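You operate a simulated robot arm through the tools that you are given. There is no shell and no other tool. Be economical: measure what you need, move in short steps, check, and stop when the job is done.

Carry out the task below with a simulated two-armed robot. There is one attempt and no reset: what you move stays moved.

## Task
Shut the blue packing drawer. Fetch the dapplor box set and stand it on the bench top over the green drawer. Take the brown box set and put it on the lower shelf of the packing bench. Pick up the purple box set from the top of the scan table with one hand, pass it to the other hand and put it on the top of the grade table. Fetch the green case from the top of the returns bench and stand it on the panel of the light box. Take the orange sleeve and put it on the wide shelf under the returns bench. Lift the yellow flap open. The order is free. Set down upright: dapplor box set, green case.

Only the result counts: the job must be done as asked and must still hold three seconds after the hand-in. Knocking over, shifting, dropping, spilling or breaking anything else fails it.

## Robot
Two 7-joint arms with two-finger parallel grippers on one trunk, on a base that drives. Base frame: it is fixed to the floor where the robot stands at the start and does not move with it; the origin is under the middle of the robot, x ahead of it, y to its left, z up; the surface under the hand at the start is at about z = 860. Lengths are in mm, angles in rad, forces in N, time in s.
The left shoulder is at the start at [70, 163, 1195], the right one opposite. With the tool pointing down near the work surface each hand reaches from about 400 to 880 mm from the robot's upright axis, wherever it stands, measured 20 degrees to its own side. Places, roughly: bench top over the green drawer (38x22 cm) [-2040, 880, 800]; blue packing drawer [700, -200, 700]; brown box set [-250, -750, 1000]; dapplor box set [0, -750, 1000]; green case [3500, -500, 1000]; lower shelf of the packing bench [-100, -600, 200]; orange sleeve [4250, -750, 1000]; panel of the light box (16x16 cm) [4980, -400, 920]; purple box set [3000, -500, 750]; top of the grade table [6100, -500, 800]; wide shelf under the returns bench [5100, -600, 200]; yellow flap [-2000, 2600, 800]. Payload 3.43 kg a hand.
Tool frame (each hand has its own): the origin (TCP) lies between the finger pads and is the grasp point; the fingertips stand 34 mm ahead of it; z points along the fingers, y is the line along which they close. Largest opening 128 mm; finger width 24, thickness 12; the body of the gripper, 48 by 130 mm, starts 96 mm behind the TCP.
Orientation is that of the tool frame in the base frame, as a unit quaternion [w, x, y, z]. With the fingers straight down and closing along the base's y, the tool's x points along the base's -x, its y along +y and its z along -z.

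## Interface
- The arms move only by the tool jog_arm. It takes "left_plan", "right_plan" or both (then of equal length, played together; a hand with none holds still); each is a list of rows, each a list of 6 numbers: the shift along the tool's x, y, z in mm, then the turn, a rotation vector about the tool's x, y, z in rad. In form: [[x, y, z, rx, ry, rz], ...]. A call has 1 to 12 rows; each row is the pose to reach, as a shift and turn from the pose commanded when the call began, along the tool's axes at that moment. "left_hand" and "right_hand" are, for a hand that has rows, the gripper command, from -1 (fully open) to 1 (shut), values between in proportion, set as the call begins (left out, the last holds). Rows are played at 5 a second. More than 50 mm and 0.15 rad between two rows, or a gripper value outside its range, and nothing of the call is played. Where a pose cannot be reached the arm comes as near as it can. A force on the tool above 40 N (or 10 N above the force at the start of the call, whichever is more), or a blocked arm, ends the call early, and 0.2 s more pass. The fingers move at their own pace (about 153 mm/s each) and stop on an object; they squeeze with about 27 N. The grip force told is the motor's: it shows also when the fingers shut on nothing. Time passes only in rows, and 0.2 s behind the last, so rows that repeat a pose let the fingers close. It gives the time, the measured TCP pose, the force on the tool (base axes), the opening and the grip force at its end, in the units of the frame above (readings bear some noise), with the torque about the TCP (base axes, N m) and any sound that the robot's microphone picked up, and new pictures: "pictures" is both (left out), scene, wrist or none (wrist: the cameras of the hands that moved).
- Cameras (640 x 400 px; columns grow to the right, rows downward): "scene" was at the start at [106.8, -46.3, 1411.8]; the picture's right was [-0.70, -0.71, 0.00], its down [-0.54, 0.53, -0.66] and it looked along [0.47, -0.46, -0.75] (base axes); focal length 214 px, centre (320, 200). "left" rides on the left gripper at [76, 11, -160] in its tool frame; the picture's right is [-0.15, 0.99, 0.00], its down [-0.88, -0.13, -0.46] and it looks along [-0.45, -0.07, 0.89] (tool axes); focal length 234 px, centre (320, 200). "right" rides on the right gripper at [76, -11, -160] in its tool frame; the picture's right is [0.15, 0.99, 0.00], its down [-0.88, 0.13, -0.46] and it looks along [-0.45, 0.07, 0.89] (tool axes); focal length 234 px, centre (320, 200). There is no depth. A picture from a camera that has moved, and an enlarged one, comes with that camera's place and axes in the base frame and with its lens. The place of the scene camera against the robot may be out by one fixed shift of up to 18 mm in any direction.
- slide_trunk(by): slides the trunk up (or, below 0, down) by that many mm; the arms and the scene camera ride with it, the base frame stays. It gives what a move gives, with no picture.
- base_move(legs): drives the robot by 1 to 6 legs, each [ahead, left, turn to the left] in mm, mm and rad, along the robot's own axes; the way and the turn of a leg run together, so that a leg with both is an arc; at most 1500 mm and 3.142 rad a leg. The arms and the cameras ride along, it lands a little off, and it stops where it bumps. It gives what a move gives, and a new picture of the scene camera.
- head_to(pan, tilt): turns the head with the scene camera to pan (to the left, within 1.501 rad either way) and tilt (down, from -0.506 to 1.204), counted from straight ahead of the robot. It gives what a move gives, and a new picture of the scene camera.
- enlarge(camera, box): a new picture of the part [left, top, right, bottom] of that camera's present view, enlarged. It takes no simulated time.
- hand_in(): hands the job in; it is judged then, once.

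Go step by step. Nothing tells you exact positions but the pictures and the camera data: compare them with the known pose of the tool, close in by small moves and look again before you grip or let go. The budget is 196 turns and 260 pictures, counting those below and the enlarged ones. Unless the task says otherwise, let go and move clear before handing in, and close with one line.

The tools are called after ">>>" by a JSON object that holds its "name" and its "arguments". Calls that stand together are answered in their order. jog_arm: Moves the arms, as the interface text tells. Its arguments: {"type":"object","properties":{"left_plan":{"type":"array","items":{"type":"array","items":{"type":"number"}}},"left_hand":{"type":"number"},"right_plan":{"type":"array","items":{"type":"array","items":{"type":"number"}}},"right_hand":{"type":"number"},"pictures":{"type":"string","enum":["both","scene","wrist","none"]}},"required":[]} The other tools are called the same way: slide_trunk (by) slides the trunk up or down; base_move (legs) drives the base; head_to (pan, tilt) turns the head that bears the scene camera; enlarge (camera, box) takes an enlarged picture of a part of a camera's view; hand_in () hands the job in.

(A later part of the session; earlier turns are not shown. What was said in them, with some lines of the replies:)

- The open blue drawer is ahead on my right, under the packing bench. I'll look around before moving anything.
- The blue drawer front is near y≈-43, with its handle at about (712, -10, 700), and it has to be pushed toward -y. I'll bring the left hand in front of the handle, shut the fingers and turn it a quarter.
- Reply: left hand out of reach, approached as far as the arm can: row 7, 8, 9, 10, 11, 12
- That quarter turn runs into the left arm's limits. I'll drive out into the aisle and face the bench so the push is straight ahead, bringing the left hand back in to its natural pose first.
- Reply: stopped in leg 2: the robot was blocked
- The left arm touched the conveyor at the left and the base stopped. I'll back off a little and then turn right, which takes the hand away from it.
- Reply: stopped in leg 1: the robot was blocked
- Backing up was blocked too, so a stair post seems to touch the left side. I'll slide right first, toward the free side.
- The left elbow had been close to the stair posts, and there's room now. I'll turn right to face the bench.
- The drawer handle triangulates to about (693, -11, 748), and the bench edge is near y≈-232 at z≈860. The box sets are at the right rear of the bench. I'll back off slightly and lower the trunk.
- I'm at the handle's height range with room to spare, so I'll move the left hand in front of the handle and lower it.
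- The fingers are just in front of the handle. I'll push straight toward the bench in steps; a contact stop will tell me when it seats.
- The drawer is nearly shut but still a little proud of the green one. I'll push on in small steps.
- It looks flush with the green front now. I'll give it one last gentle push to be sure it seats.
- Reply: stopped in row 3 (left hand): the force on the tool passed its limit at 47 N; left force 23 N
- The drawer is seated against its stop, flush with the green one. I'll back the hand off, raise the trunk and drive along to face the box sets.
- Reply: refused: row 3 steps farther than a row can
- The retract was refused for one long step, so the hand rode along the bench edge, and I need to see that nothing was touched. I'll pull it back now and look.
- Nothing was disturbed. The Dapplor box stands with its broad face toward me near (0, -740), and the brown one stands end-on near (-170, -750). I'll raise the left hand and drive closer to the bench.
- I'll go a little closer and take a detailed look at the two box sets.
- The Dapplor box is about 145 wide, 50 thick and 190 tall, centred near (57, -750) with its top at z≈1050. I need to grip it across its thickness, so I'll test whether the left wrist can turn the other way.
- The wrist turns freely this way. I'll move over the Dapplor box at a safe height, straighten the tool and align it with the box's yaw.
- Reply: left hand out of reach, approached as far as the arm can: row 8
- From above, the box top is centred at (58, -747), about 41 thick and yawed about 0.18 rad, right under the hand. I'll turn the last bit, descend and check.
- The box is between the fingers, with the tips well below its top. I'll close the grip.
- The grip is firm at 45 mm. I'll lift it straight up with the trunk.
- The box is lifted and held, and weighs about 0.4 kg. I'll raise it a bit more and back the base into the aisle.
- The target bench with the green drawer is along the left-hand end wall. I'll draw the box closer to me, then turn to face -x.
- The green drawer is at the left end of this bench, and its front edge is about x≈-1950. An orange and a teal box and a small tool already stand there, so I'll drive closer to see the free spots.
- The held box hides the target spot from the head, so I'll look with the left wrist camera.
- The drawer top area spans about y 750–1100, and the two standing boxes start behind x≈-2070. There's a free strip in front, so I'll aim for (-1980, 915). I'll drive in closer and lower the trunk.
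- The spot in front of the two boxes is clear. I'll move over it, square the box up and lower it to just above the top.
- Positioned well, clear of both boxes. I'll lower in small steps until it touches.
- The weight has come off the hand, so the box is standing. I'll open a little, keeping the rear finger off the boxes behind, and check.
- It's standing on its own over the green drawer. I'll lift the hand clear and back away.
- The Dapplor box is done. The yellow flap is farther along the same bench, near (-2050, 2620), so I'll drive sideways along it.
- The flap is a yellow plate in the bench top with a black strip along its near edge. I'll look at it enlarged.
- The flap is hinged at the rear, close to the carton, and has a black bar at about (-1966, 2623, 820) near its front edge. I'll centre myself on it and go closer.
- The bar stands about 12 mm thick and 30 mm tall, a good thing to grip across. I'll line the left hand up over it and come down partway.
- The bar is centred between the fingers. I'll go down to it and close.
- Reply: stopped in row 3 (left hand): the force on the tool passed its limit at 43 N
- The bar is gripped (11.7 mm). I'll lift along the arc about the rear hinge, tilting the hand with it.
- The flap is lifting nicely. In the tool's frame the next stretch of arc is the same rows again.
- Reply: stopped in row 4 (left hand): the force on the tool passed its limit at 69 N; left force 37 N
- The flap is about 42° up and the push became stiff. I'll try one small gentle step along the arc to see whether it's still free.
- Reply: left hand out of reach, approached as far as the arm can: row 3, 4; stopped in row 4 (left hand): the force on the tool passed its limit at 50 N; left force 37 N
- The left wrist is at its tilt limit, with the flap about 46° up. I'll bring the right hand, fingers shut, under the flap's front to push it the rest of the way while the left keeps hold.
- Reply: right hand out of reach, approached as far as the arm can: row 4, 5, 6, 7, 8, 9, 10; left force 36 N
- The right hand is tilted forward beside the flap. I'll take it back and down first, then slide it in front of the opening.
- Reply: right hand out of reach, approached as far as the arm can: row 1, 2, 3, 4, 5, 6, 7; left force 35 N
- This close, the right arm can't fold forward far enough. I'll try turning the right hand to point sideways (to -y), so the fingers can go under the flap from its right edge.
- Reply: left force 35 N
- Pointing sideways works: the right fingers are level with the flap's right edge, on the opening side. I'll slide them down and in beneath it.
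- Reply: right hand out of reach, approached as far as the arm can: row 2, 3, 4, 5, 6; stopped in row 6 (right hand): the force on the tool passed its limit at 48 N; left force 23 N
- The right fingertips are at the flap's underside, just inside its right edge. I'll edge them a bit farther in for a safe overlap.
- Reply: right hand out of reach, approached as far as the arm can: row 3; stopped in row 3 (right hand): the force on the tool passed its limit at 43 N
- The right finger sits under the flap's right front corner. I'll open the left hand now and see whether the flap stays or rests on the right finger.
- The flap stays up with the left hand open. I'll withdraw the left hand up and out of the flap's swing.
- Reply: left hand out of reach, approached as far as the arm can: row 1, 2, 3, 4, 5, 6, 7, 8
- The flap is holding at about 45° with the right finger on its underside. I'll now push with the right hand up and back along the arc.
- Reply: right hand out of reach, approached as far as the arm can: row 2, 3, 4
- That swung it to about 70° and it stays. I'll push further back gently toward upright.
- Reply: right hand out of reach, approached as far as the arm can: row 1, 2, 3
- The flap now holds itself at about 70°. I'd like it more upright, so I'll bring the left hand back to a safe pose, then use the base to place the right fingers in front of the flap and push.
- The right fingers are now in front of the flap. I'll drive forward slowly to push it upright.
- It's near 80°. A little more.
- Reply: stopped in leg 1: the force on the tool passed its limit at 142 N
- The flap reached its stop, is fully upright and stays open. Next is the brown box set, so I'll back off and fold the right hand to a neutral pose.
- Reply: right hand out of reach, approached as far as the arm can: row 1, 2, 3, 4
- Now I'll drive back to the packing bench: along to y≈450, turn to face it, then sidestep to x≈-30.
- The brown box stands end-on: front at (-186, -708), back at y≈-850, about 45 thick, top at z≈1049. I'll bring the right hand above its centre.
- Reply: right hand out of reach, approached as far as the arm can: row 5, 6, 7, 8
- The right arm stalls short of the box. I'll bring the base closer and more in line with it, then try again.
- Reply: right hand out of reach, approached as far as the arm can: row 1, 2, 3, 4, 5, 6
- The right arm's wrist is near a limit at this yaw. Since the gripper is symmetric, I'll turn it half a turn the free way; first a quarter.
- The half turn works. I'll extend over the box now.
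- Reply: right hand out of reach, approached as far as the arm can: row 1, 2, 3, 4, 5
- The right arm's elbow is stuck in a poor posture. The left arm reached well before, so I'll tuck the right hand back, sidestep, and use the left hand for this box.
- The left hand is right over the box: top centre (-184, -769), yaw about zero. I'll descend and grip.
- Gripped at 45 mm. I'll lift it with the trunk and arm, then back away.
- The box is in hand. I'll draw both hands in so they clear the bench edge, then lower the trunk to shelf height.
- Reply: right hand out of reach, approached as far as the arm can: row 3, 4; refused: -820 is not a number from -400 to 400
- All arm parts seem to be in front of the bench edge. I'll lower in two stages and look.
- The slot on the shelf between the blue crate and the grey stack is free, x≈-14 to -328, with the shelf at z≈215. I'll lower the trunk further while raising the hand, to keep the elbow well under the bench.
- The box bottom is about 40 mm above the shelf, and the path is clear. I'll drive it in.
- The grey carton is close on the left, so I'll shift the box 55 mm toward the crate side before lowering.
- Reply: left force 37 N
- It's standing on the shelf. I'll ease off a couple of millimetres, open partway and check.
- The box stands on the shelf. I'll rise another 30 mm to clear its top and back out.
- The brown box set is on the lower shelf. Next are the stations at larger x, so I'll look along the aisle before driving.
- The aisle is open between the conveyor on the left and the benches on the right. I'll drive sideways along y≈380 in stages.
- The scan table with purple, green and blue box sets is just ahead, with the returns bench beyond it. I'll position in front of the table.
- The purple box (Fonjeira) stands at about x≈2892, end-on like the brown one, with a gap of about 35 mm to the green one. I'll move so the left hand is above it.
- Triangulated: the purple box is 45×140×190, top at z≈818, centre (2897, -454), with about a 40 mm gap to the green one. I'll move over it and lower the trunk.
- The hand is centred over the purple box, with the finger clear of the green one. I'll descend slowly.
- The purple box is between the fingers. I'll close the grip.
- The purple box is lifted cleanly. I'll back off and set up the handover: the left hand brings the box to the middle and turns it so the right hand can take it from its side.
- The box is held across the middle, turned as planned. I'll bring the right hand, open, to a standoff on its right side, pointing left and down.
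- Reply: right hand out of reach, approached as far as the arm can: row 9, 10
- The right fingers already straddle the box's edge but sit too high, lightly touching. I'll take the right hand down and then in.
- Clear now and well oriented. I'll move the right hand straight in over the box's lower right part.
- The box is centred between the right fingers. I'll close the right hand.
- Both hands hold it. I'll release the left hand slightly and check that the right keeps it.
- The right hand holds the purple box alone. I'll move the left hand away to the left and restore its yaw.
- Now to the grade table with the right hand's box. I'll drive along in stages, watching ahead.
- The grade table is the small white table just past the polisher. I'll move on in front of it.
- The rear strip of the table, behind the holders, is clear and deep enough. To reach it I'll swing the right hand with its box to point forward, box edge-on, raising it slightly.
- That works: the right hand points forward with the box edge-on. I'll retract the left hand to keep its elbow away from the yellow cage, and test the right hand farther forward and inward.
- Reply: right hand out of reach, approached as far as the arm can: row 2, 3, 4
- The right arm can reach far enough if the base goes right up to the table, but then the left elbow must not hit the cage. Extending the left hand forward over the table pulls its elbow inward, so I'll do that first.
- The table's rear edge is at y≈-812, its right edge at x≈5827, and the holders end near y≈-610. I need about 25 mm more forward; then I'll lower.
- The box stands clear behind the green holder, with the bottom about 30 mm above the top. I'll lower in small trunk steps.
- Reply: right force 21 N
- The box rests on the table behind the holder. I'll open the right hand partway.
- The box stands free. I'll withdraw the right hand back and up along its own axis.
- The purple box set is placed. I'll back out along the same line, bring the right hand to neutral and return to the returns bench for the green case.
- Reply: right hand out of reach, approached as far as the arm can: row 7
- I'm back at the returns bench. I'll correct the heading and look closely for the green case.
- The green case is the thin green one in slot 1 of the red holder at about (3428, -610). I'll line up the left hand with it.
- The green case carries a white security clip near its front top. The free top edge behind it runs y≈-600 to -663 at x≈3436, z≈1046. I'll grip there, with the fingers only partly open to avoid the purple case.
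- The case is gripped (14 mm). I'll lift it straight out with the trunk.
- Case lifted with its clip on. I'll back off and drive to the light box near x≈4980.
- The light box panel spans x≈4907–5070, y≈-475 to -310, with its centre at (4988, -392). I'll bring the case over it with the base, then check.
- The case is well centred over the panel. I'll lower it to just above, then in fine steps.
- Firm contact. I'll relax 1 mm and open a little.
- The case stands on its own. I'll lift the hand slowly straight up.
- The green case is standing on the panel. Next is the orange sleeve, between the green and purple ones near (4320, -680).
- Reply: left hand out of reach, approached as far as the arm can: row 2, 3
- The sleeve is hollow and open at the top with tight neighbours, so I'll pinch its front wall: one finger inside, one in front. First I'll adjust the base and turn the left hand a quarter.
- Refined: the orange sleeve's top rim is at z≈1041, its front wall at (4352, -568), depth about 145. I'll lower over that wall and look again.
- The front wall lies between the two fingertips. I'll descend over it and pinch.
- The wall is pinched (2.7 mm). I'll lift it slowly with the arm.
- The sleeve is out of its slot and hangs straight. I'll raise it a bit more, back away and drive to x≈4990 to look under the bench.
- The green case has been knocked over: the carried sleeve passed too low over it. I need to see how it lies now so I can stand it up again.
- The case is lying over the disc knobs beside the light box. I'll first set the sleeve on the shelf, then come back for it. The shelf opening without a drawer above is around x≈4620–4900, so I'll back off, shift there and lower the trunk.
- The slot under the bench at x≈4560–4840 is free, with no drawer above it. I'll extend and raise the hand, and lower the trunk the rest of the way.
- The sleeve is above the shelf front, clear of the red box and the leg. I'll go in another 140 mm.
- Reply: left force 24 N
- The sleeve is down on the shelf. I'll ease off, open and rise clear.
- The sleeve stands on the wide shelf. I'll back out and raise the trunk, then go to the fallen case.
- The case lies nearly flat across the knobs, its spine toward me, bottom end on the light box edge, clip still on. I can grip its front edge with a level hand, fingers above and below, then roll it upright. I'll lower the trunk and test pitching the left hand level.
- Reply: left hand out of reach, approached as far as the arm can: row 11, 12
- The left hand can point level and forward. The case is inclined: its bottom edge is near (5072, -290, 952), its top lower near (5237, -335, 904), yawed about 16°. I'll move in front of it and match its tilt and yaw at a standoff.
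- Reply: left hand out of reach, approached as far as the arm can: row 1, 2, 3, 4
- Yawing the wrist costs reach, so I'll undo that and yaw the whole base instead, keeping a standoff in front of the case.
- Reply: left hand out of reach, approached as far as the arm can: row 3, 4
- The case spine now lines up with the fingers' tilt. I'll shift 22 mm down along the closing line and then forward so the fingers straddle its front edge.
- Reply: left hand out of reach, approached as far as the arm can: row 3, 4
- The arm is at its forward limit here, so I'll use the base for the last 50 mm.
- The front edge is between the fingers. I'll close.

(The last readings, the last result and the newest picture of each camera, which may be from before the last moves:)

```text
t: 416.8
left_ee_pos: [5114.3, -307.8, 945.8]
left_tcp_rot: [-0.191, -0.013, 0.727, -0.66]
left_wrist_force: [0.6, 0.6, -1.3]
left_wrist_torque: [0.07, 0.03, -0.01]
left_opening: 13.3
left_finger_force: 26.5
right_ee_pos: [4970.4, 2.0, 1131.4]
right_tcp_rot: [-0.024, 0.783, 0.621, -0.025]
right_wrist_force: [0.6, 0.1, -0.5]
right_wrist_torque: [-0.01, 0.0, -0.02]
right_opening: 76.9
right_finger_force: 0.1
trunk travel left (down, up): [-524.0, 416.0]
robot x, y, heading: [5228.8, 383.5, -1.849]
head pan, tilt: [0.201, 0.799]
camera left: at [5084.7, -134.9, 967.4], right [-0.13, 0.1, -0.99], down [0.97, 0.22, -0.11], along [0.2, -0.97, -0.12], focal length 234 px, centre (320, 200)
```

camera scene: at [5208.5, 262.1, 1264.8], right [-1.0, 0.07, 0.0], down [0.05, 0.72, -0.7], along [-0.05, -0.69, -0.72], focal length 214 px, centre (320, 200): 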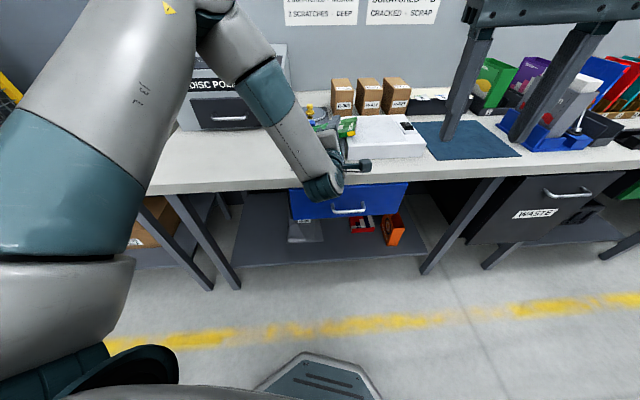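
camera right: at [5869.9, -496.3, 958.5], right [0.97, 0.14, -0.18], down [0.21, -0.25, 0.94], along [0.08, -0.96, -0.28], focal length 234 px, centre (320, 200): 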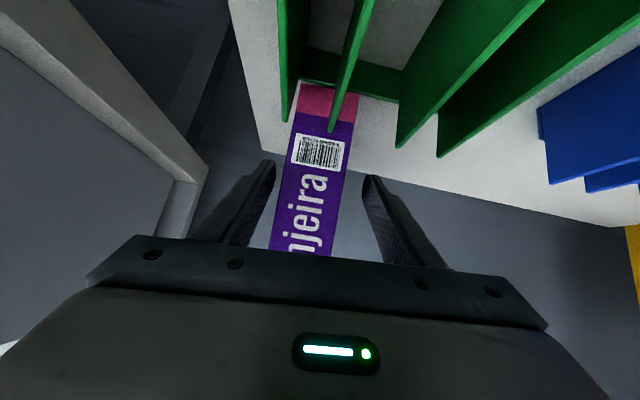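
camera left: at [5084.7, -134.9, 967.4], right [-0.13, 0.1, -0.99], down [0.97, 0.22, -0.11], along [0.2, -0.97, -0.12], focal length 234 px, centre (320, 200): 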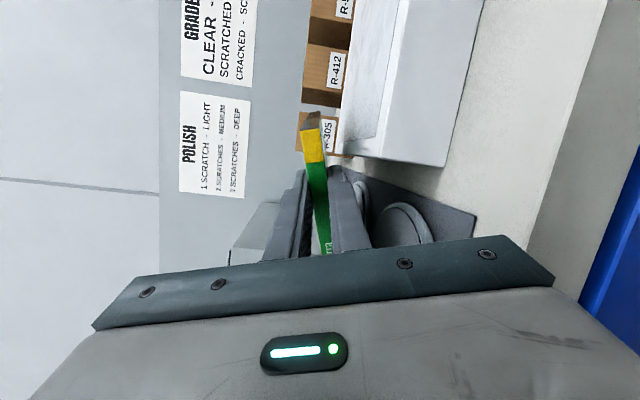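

The case is gripped (13 mm). I'll lift with the trunk and then roll the hand so the case's top turns up.

>>> {"name": "slide_trunk", "arguments": {"by": 160}}

>>> {"name": "jog_arm", "arguments": {"left_plan": [[0, 0, 0, 0, 0, 0.14], [0, 0, 0, 0, 0, 0.28], [0, 0, 0, 0, 0, 0.42], [0, 0, 0, 0, 0, 0.56], [0, 0, 0, 0, 0, 0.7], [0, 0, 0, 0, 0, 0.84], [0, 0, 0, 0, 0, 0.98], [0, 0, 0, 0, 0, 1.12], [0, 0, 0, 0, 0, 1.26], [0, 0, 0, 0, 0, 1.4], [0, 0, 0, 0, 0, 1.54], [0, 0, 0, 0, 0, 1.68]], "pictures": "both"}}

```text
t: 418.6
left_ee_pos: [5115.1, -308.7, 1105.1]
left_tcp_rot: [-0.191, -0.013, 0.727, -0.659]
left_wrist_force: [1.2, -0.1, -1.4]
left_wrist_torque: [0.09, 0.04, 0.05]
left_opening: 13.4
left_finger_force: 27.2
right_ee_pos: [4969.3, 0.6, 1291.7]
right_tcp_rot: [-0.023, 0.783, 0.622, -0.024]
right_wrist_force: [0.5, -1.0, 0.1]
right_wrist_torque: [0.01, -0.01, -0.02]
right_opening: 76.9
right_finger_force: 0.1
trunk travel left (down, up): [-684.0, 256.0]
robot x, y, heading: [5227.6, 380.4, -1.847]
head pan, tilt: [0.201, 0.799]
```

```text
t: 421.2
left_ee_pos: [5114.6, -307.3, 1106.1]
left_tcp_rot: [-0.362, -0.534, -0.494, 0.583]
left_wrist_force: [-0.3, -0.4, -1.2]
left_wrist_torque: [0.06, -0.02, 0.0]
left_opening: 13.4
left_finger_force: 27.0
right_ee_pos: [4970.7, -0.1, 1293.0]
right_tcp_rot: [-0.024, 0.783, 0.622, -0.024]
right_wrist_force: [-0.2, 0.2, 0.3]
right_wrist_torque: [-0.05, -0.02, -0.02]
right_opening: 76.6
right_finger_force: 0.2
trunk travel left (down, up): [-684.0, 256.0]
robot x, y, heading: [5222.9, 386.5, -1.845]
head pan, tilt: [0.201, 0.799]
camera scene: at [5208.8, 262.6, 1424.8], right [-1.0, 0.07, 0.0], down [0.05, 0.72, -0.7], along [-0.05, -0.69, -0.72], focal length 214 px, centre (320, 200)
camera left: at [5155.8, -148.9, 1039.9], right [0.96, -0.26, -0.04], down [0.14, 0.38, 0.91], along [-0.22, -0.89, 0.4], focal length 234 px, centre (320, 200)
```

scene: 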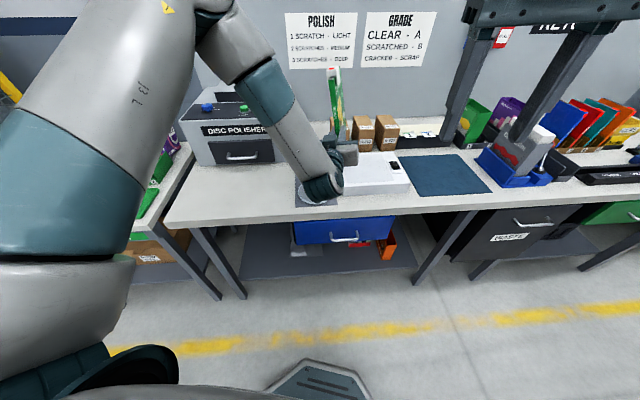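
left: 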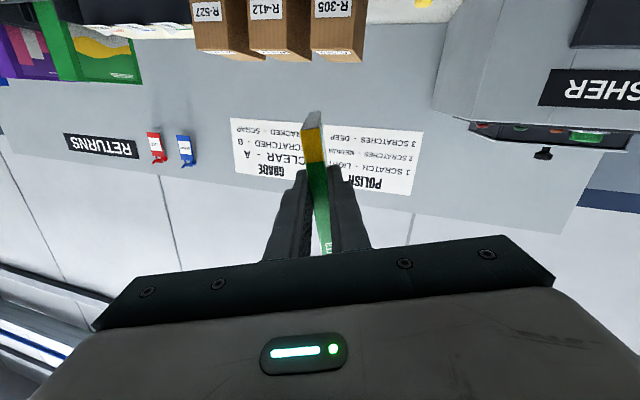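

The case is nearly upright. I'll finish the roll and carry it over the panel with the base.

>>> {"name": "jog_arm", "arguments": {"left_plan": [[0, 0, 0, 0, 0, 0.1], [0, 0, 0, 0, 0, 0.19]], "pictures": "none"}}

>>> {"name": "base_move", "arguments": {"legs": [[64, -99, 0]]}}

>>> {"name": "enlarge", "arguments": {"camera": "scene", "box": [260, 40, 460, 220]}}

```text
t: 421.8
left_ee_pos: [5114.5, -308.3, 1107.0]
left_tcp_rot: [0.416, 0.578, 0.442, -0.546]
left_wrist_force: [-0.1, -0.1, -1.1]
left_wrist_torque: [0.09, -0.03, 0.0]
left_opening: 13.4
left_finger_force: 26.6
right_ee_pos: [4971.1, 1.7, 1291.9]
right_tcp_rot: [-0.023, 0.783, 0.621, -0.024]
right_wrist_force: [-0.4, -1.1, -0.9]
right_wrist_torque: [0.0, 0.0, 0.03]
right_opening: 76.8
right_finger_force: 0.2
trunk travel left (down, up): [-684.0, 256.0]
robot x, y, heading: [5228.0, 386.6, -1.843]
head pan, tilt: [0.201, 0.799]
```

```text
t: 423.0
left_ee_pos: [5004.6, -342.0, 1106.9]
left_tcp_rot: [0.416, 0.578, 0.441, -0.547]
left_wrist_force: [-0.5, 0.7, -0.5]
left_wrist_torque: [0.13, -0.01, -0.02]
left_opening: 13.1
left_finger_force: 27.1
right_ee_pos: [4859.0, -33.2, 1293.5]
right_tcp_rot: [-0.023, 0.783, 0.621, -0.024]
right_wrist_force: [-0.3, -0.8, 0.6]
right_wrist_torque: [-0.03, 0.03, -0.03]
right_opening: 76.8
right_finger_force: 0.0
trunk travel left (down, up): [-684.0, 256.0]
robot x, y, heading: [5115.8, 349.2, -1.844]
head pan, tilt: [0.201, 0.799]
camera scene: at [5099.5, 228.0, 1424.9], right [-1.0, 0.07, 0.0], down [0.05, 0.71, -0.7], along [-0.05, -0.7, -0.72], focal length 214 px, centre (320, 200)
```

scene: 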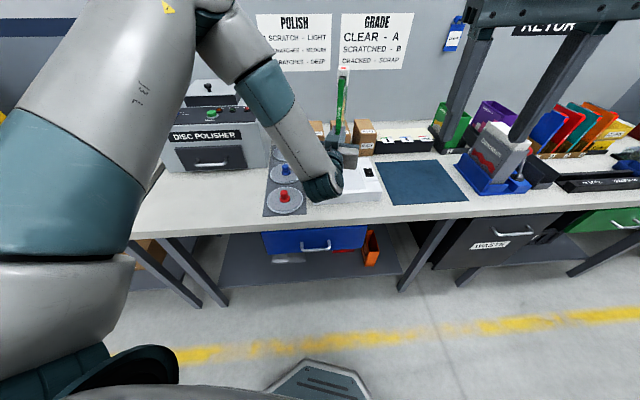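

```text
2.22 times, centred on (360, 130) of scene
camera zoom: at [5099.5, 228.0, 1424.9], right [-1.0, 0.07, 0.0], down [0.05, 0.71, -0.7], along [-0.05, -0.7, -0.72], focal length 477 px, centre (231, 356)
```

zoom: 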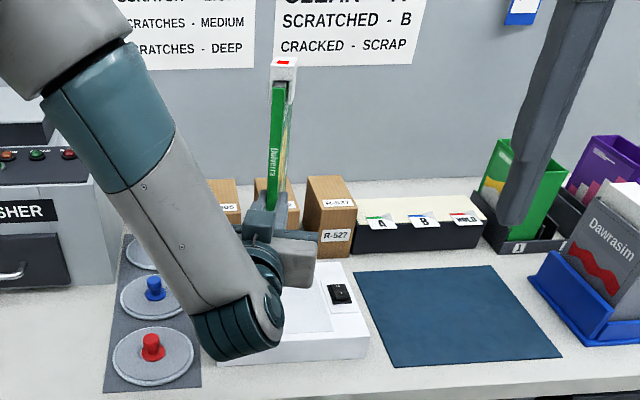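

>>> {"name": "enlarge", "arguments": {"camera": "right", "box": [0, 0, 640, 400]}}

```text
1.00 times, centred on (320, 200) of right (not enlarged: the box is as wide or as high as the picture)
camera zoom: at [4876.5, 42.1, 1451.6], right [0.99, -0.08, -0.07], down [-0.04, -0.89, 0.45], along [-0.1, -0.45, -0.89], focal length 234 px, centre (320, 200)
```

zoom: 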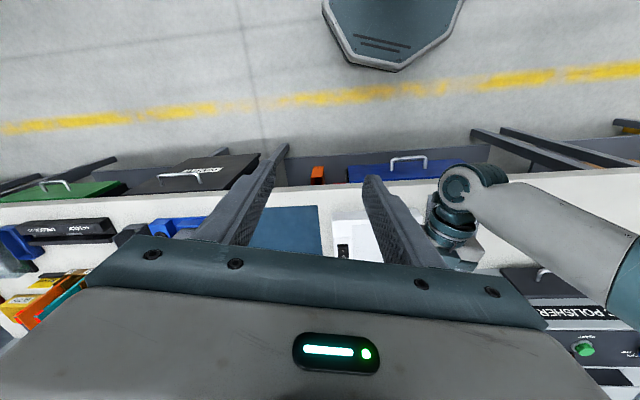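

>>> {"name": "slide_trunk", "arguments": {"by": -130}}

>>> {"name": "enlarge", "arguments": {"camera": "scene", "box": [260, 40, 460, 220]}}

>>> {"name": "enlarge", "arguments": {"camera": "left", "box": [0, 0, 640, 400]}}

```text
t: 424.6
left_ee_pos: [5004.9, -342.2, 976.6]
left_tcp_rot: [0.416, 0.578, 0.443, -0.545]
left_wrist_force: [0.5, 1.0, -1.3]
left_wrist_torque: [0.1, -0.02, 0.01]
left_opening: 13.4
left_finger_force: 26.2
right_ee_pos: [4858.6, -32.3, 1162.5]
right_tcp_rot: [-0.022, 0.783, 0.621, -0.024]
right_wrist_force: [-0.1, 0.5, -1.1]
right_wrist_torque: [-0.02, -0.02, 0.01]
right_opening: 76.6
right_finger_force: 0.1
trunk travel left (down, up): [-554.0, 386.0]
robot x, y, heading: [5119.7, 349.8, -1.846]
head pan, tilt: [0.201, 0.799]
```

```text
2.22 times, centred on (360, 130) of scene
camera zoom: at [5098.7, 228.0, 1294.9], right [-1.0, 0.07, 0.0], down [0.05, 0.71, -0.7], along [-0.05, -0.7, -0.72], focal length 477 px, centre (231, 356)
```

zoom: 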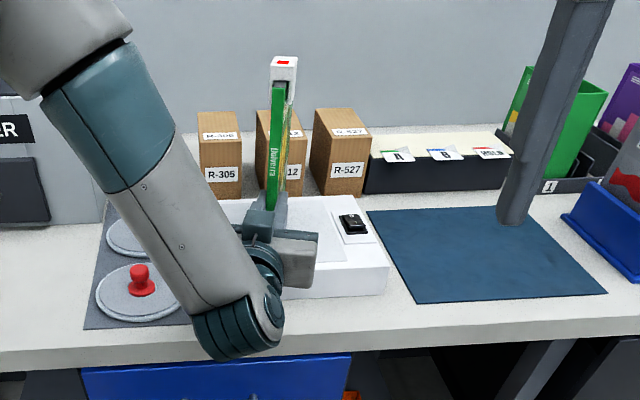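

```text
1.00 times, centred on (320, 200) of left (not enlarged: the box is as wide or as high as the picture)
camera zoom: at [5059.2, -187.4, 910.5], right [0.95, -0.27, 0.14], down [-0.02, 0.42, 0.91], along [-0.3, -0.87, 0.4], focal length 234 px, centre (320, 200)
```

zoom: 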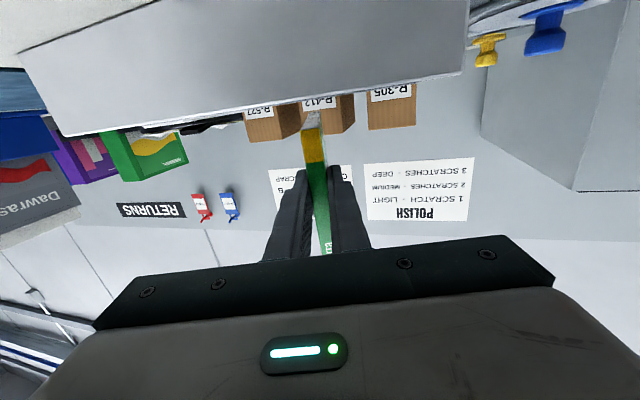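

>>> {"name": "slide_trunk", "arguments": {"by": -10}}

>>> {"name": "slide_trunk", "arguments": {"by": -5}}

>>> {"name": "slide_trunk", "arguments": {"by": -4}}

```text
t: 425.2
left_ee_pos: [5004.3, -342.9, 966.0]
left_tcp_rot: [0.416, 0.577, 0.442, -0.546]
left_wrist_force: [0.8, -0.2, -1.7]
left_wrist_torque: [0.08, -0.03, -0.04]
left_opening: 13.2
left_finger_force: 26.1
right_ee_pos: [4859.2, -33.9, 1152.1]
right_tcp_rot: [-0.023, 0.783, 0.621, -0.024]
right_wrist_force: [-0.5, 0.0, 0.4]
right_wrist_torque: [-0.03, -0.01, 0.01]
right_opening: 77.0
right_finger_force: 0.0
trunk travel left (down, up): [-544.0, 396.0]
robot x, y, heading: [5120.3, 348.5, -1.842]
head pan, tilt: [0.201, 0.799]
```

```text
t: 425.7
left_ee_pos: [5004.0, -342.1, 961.7]
left_tcp_rot: [0.416, 0.577, 0.442, -0.546]
left_wrist_force: [-0.4, -0.1, 1.2]
left_wrist_torque: [-0.25, 0.06, -0.03]
left_opening: 13.1
left_finger_force: 27.0
right_ee_pos: [4858.5, -33.4, 1147.2]
right_tcp_rot: [-0.024, 0.783, 0.621, -0.024]
right_wrist_force: [0.6, -0.5, 0.1]
right_wrist_torque: [0.03, -0.01, 0.05]
right_opening: 76.5
right_finger_force: 0.1
trunk travel left (down, up): [-539.0, 401.0]
robot x, y, heading: [5118.4, 346.9, -1.846]
head pan, tilt: [0.201, 0.799]
```

```text
t: 426.2
left_ee_pos: [5003.7, -341.4, 959.3]
left_tcp_rot: [0.416, 0.577, 0.442, -0.546]
left_wrist_force: [0.3, 2.4, 7.7]
left_wrist_torque: [-0.92, 0.25, 0.0]
left_opening: 13.3
left_finger_force: 27.0
right_ee_pos: [4859.7, -31.9, 1144.2]
right_tcp_rot: [-0.023, 0.784, 0.62, -0.025]
right_wrist_force: [-0.2, -0.4, 0.2]
right_wrist_torque: [0.0, 0.0, 0.01]
right_opening: 76.9
right_finger_force: 0.1
trunk travel left (down, up): [-535.0, 405.0]
robot x, y, heading: [5115.4, 349.4, -1.854]
head pan, tilt: [0.201, 0.799]
```

First contact is at the rear bottom corner (from the torque), so the case is pitched slightly rear-low. I'll raise 6 mm, pitch the hand up by 0.05 and touch down again.

>>> {"name": "jog_arm", "arguments": {"left_plan": [[-5, 0, 0, 0, -0.02, 0], [-5, 0, 0, 0, -0.055, 0]], "pictures": "none"}}

>>> {"name": "slide_trunk", "arguments": {"by": -6}}

>>> {"name": "slide_trunk", "arguments": {"by": -4}}

```text
t: 426.9
left_ee_pos: [4997.2, -339.3, 965.8]
left_tcp_rot: [0.429, 0.563, 0.434, -0.558]
left_wrist_force: [0.7, 0.2, -1.1]
left_wrist_torque: [0.08, 0.01, 0.02]
left_opening: 13.3
left_finger_force: 26.9
left hand out of reach, approached as far as the arm can: row 2
right_ee_pos: [4858.4, -33.7, 1143.2]
right_tcp_rot: [-0.023, 0.784, 0.62, -0.025]
right_wrist_force: [0.3, -0.5, 0.2]
right_wrist_torque: [0.03, -0.01, 0.01]
right_opening: 76.9
right_finger_force: 0.1
trunk travel left (down, up): [-535.0, 405.0]
robot x, y, heading: [5118.9, 347.2, -1.847]
head pan, tilt: [0.201, 0.799]
```

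```text
t: 427.4
left_ee_pos: [4998.4, -340.0, 959.0]
left_tcp_rot: [0.428, 0.562, 0.432, -0.56]
left_wrist_force: [-0.5, 0.4, -1.8]
left_wrist_torque: [0.07, -0.04, -0.01]
left_opening: 13.1
left_finger_force: 26.9
right_ee_pos: [4860.4, -33.2, 1136.4]
right_tcp_rot: [-0.024, 0.784, 0.62, -0.024]
right_wrist_force: [0.7, 0.3, -0.4]
right_wrist_torque: [0.01, 0.03, 0.0]
right_opening: 76.7
right_finger_force: 0.0
trunk travel left (down, up): [-529.0, 411.0]
robot x, y, heading: [5118.3, 351.2, -1.848]
head pan, tilt: [0.201, 0.799]
```

```text
t: 427.9
left_ee_pos: [4998.5, -339.2, 958.2]
left_tcp_rot: [-0.43, -0.56, -0.434, 0.56]
left_wrist_force: [-0.5, -1.1, 9.2]
left_wrist_torque: [-0.03, -0.05, 0.0]
left_opening: 13.1
left_finger_force: 27.2
right_ee_pos: [4858.0, -31.4, 1133.8]
right_tcp_rot: [-0.022, 0.784, 0.62, -0.025]
right_wrist_force: [-0.2, 0.2, -0.1]
right_wrist_torque: [-0.03, 0.0, -0.02]
right_opening: 76.9
right_finger_force: 0.1
trunk travel left (down, up): [-525.0, 415.0]
robot x, y, heading: [5119.9, 344.8, -1.85]
head pan, tilt: [0.201, 0.799]
```

Now the contact load is balanced and the case is vertical. I'll open the fingers a little.

>>> {"name": "jog_arm", "arguments": {"left_plan": [[0, 0, 0, 0, 0, 0], [0, 0, 0, 0, 0, 0], [0, 0, 0, 0, 0, 0]], "left_hand": 0.45, "pictures": "wrist"}}

>>> {"name": "enlarge", "arguments": {"camera": "scene", "box": [260, 40, 460, 220]}}

```text
t: 428.7
left_ee_pos: [4998.2, -339.7, 956.4]
left_tcp_rot: [0.429, 0.562, 0.433, -0.559]
left_wrist_force: [0.4, 0.0, 0.6]
left_wrist_torque: [0.04, -0.04, -0.01]
left_opening: 35.4
left_finger_force: 0.1
right_ee_pos: [4860.0, -33.8, 1133.6]
right_tcp_rot: [-0.023, 0.783, 0.621, -0.024]
right_wrist_force: [-0.7, -0.4, 0.0]
right_wrist_torque: [-0.02, 0.01, 0.0]
right_opening: 76.7
right_finger_force: 0.1
trunk travel left (down, up): [-525.0, 415.0]
robot x, y, heading: [5115.6, 348.7, -1.845]
head pan, tilt: [0.201, 0.799]
camera left: at [5050.9, -187.3, 881.6], right [0.96, -0.25, 0.14], down [-0.01, 0.47, 0.88], along [-0.29, -0.85, 0.44], focal length 234 px, centre (320, 200)
```

left: 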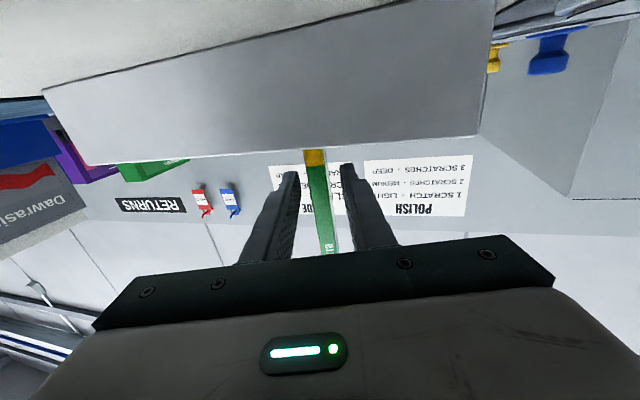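

```text
2.22 times, centred on (360, 130) of scene
camera zoom: at [5098.7, 227.9, 1265.8], right [-1.0, 0.07, 0.0], down [0.05, 0.72, -0.7], along [-0.05, -0.69, -0.72], focal length 477 px, centre (231, 356)
```

zoom: 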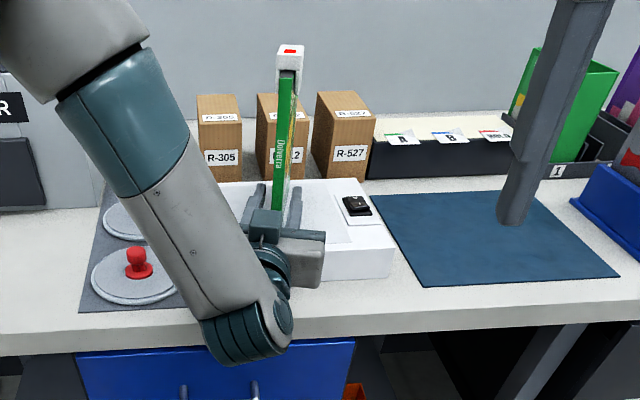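

The case stands freely. I'll withdraw the fingers straight back along the hand's axis, then back the base away.

>>> {"name": "jog_arm", "arguments": {"left_plan": [[0, 0, -15, 0, 0, 0], [0, 0, -30, 0, 0, 0], [0, 0, -45, 0, 0, 0], [0, 0, -65, 0, 0, 0]], "pictures": "none"}}

>>> {"name": "enlarge", "arguments": {"camera": "scene", "box": [260, 40, 460, 220]}}

```text
t: 429.7
left_ee_pos: [5013.2, -277.0, 955.8]
left_tcp_rot: [0.429, 0.562, 0.433, -0.559]
left_wrist_force: [-0.7, 0.7, -0.8]
left_wrist_torque: [-0.01, 0.02, -0.01]
left_opening: 35.0
left_finger_force: 0.0
right_ee_pos: [4859.2, -32.7, 1133.0]
right_tcp_rot: [-0.023, 0.784, 0.62, -0.025]
right_wrist_force: [-0.2, -0.6, -0.3]
right_wrist_torque: [0.01, -0.01, 0.0]
right_opening: 76.5
right_finger_force: 0.1
trunk travel left (down, up): [-525.0, 415.0]
robot x, y, heading: [5117.5, 344.6, -1.848]
head pan, tilt: [0.201, 0.799]
```

```text
2.22 times, centred on (360, 130) of scene
camera zoom: at [5098.6, 228.2, 1265.9], right [-1.0, 0.07, 0.0], down [0.05, 0.71, -0.7], along [-0.05, -0.7, -0.72], focal length 477 px, centre (231, 356)
```

zoom: 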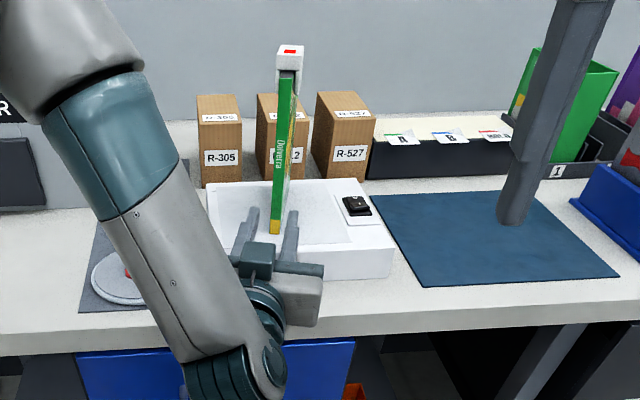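

>>> {"name": "base_move", "arguments": {"legs": [[-300, 0, 0]]}}

>>> {"name": "enlarge", "arguments": {"camera": "scene", "box": [220, 20, 460, 220]}}

```text
t: 431.8
left_ee_pos: [5089.0, 11.7, 957.6]
left_tcp_rot: [0.426, 0.564, 0.43, -0.561]
left_wrist_force: [1.0, 0.4, 0.2]
left_wrist_torque: [0.01, -0.02, 0.04]
left_opening: 35.3
left_finger_force: 0.2
right_ee_pos: [4936.8, 257.0, 1132.1]
right_tcp_rot: [-0.022, 0.787, 0.616, -0.025]
right_wrist_force: [0.1, 0.2, 0.2]
right_wrist_torque: [0.02, 0.0, 0.0]
right_opening: 76.9
right_finger_force: 0.1
trunk travel left (down, up): [-525.0, 415.0]
robot x, y, heading: [5200.9, 638.6, -1.857]
head pan, tilt: [0.201, 0.799]
camera scene: at [5180.4, 515.8, 1265.9], right [-1.0, 0.09, 0.0], down [0.06, 0.71, -0.7], along [-0.06, -0.69, -0.72], focal length 214 px, centre (320, 200)
```

scene: 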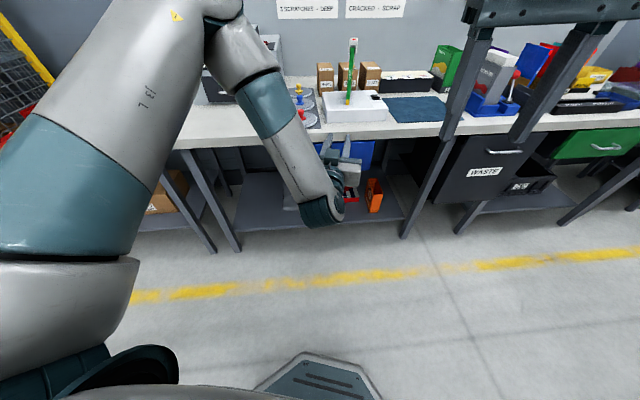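

```text
2.00 times, centred on (340, 120) of scene
camera zoom: at [5180.4, 515.8, 1265.9], right [-1.0, 0.09, 0.0], down [0.06, 0.71, -0.7], along [-0.06, -0.69, -0.72], focal length 429 px, centre (280, 360)
```

zoom: 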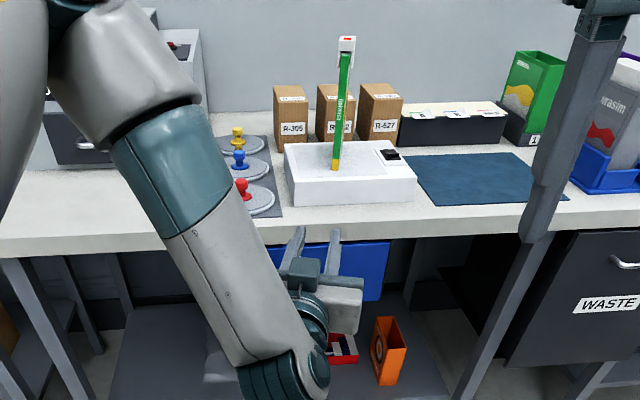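

The green case stands upright on the light box panel and the orange sleeve stands on the wide shelf. The earlier jobs were checked as I did them, and both hands are empty and clear, so I'll hand in.

>>> {"name": "hand_in", "arguments": {}}

```text
The job is handed in.
```

All seven tasks are done and handed in; the result isn't back yet. The green case was knocked off the light box when the orange sleeve was carried past, and I stood it back up on the panel with its clip still on.
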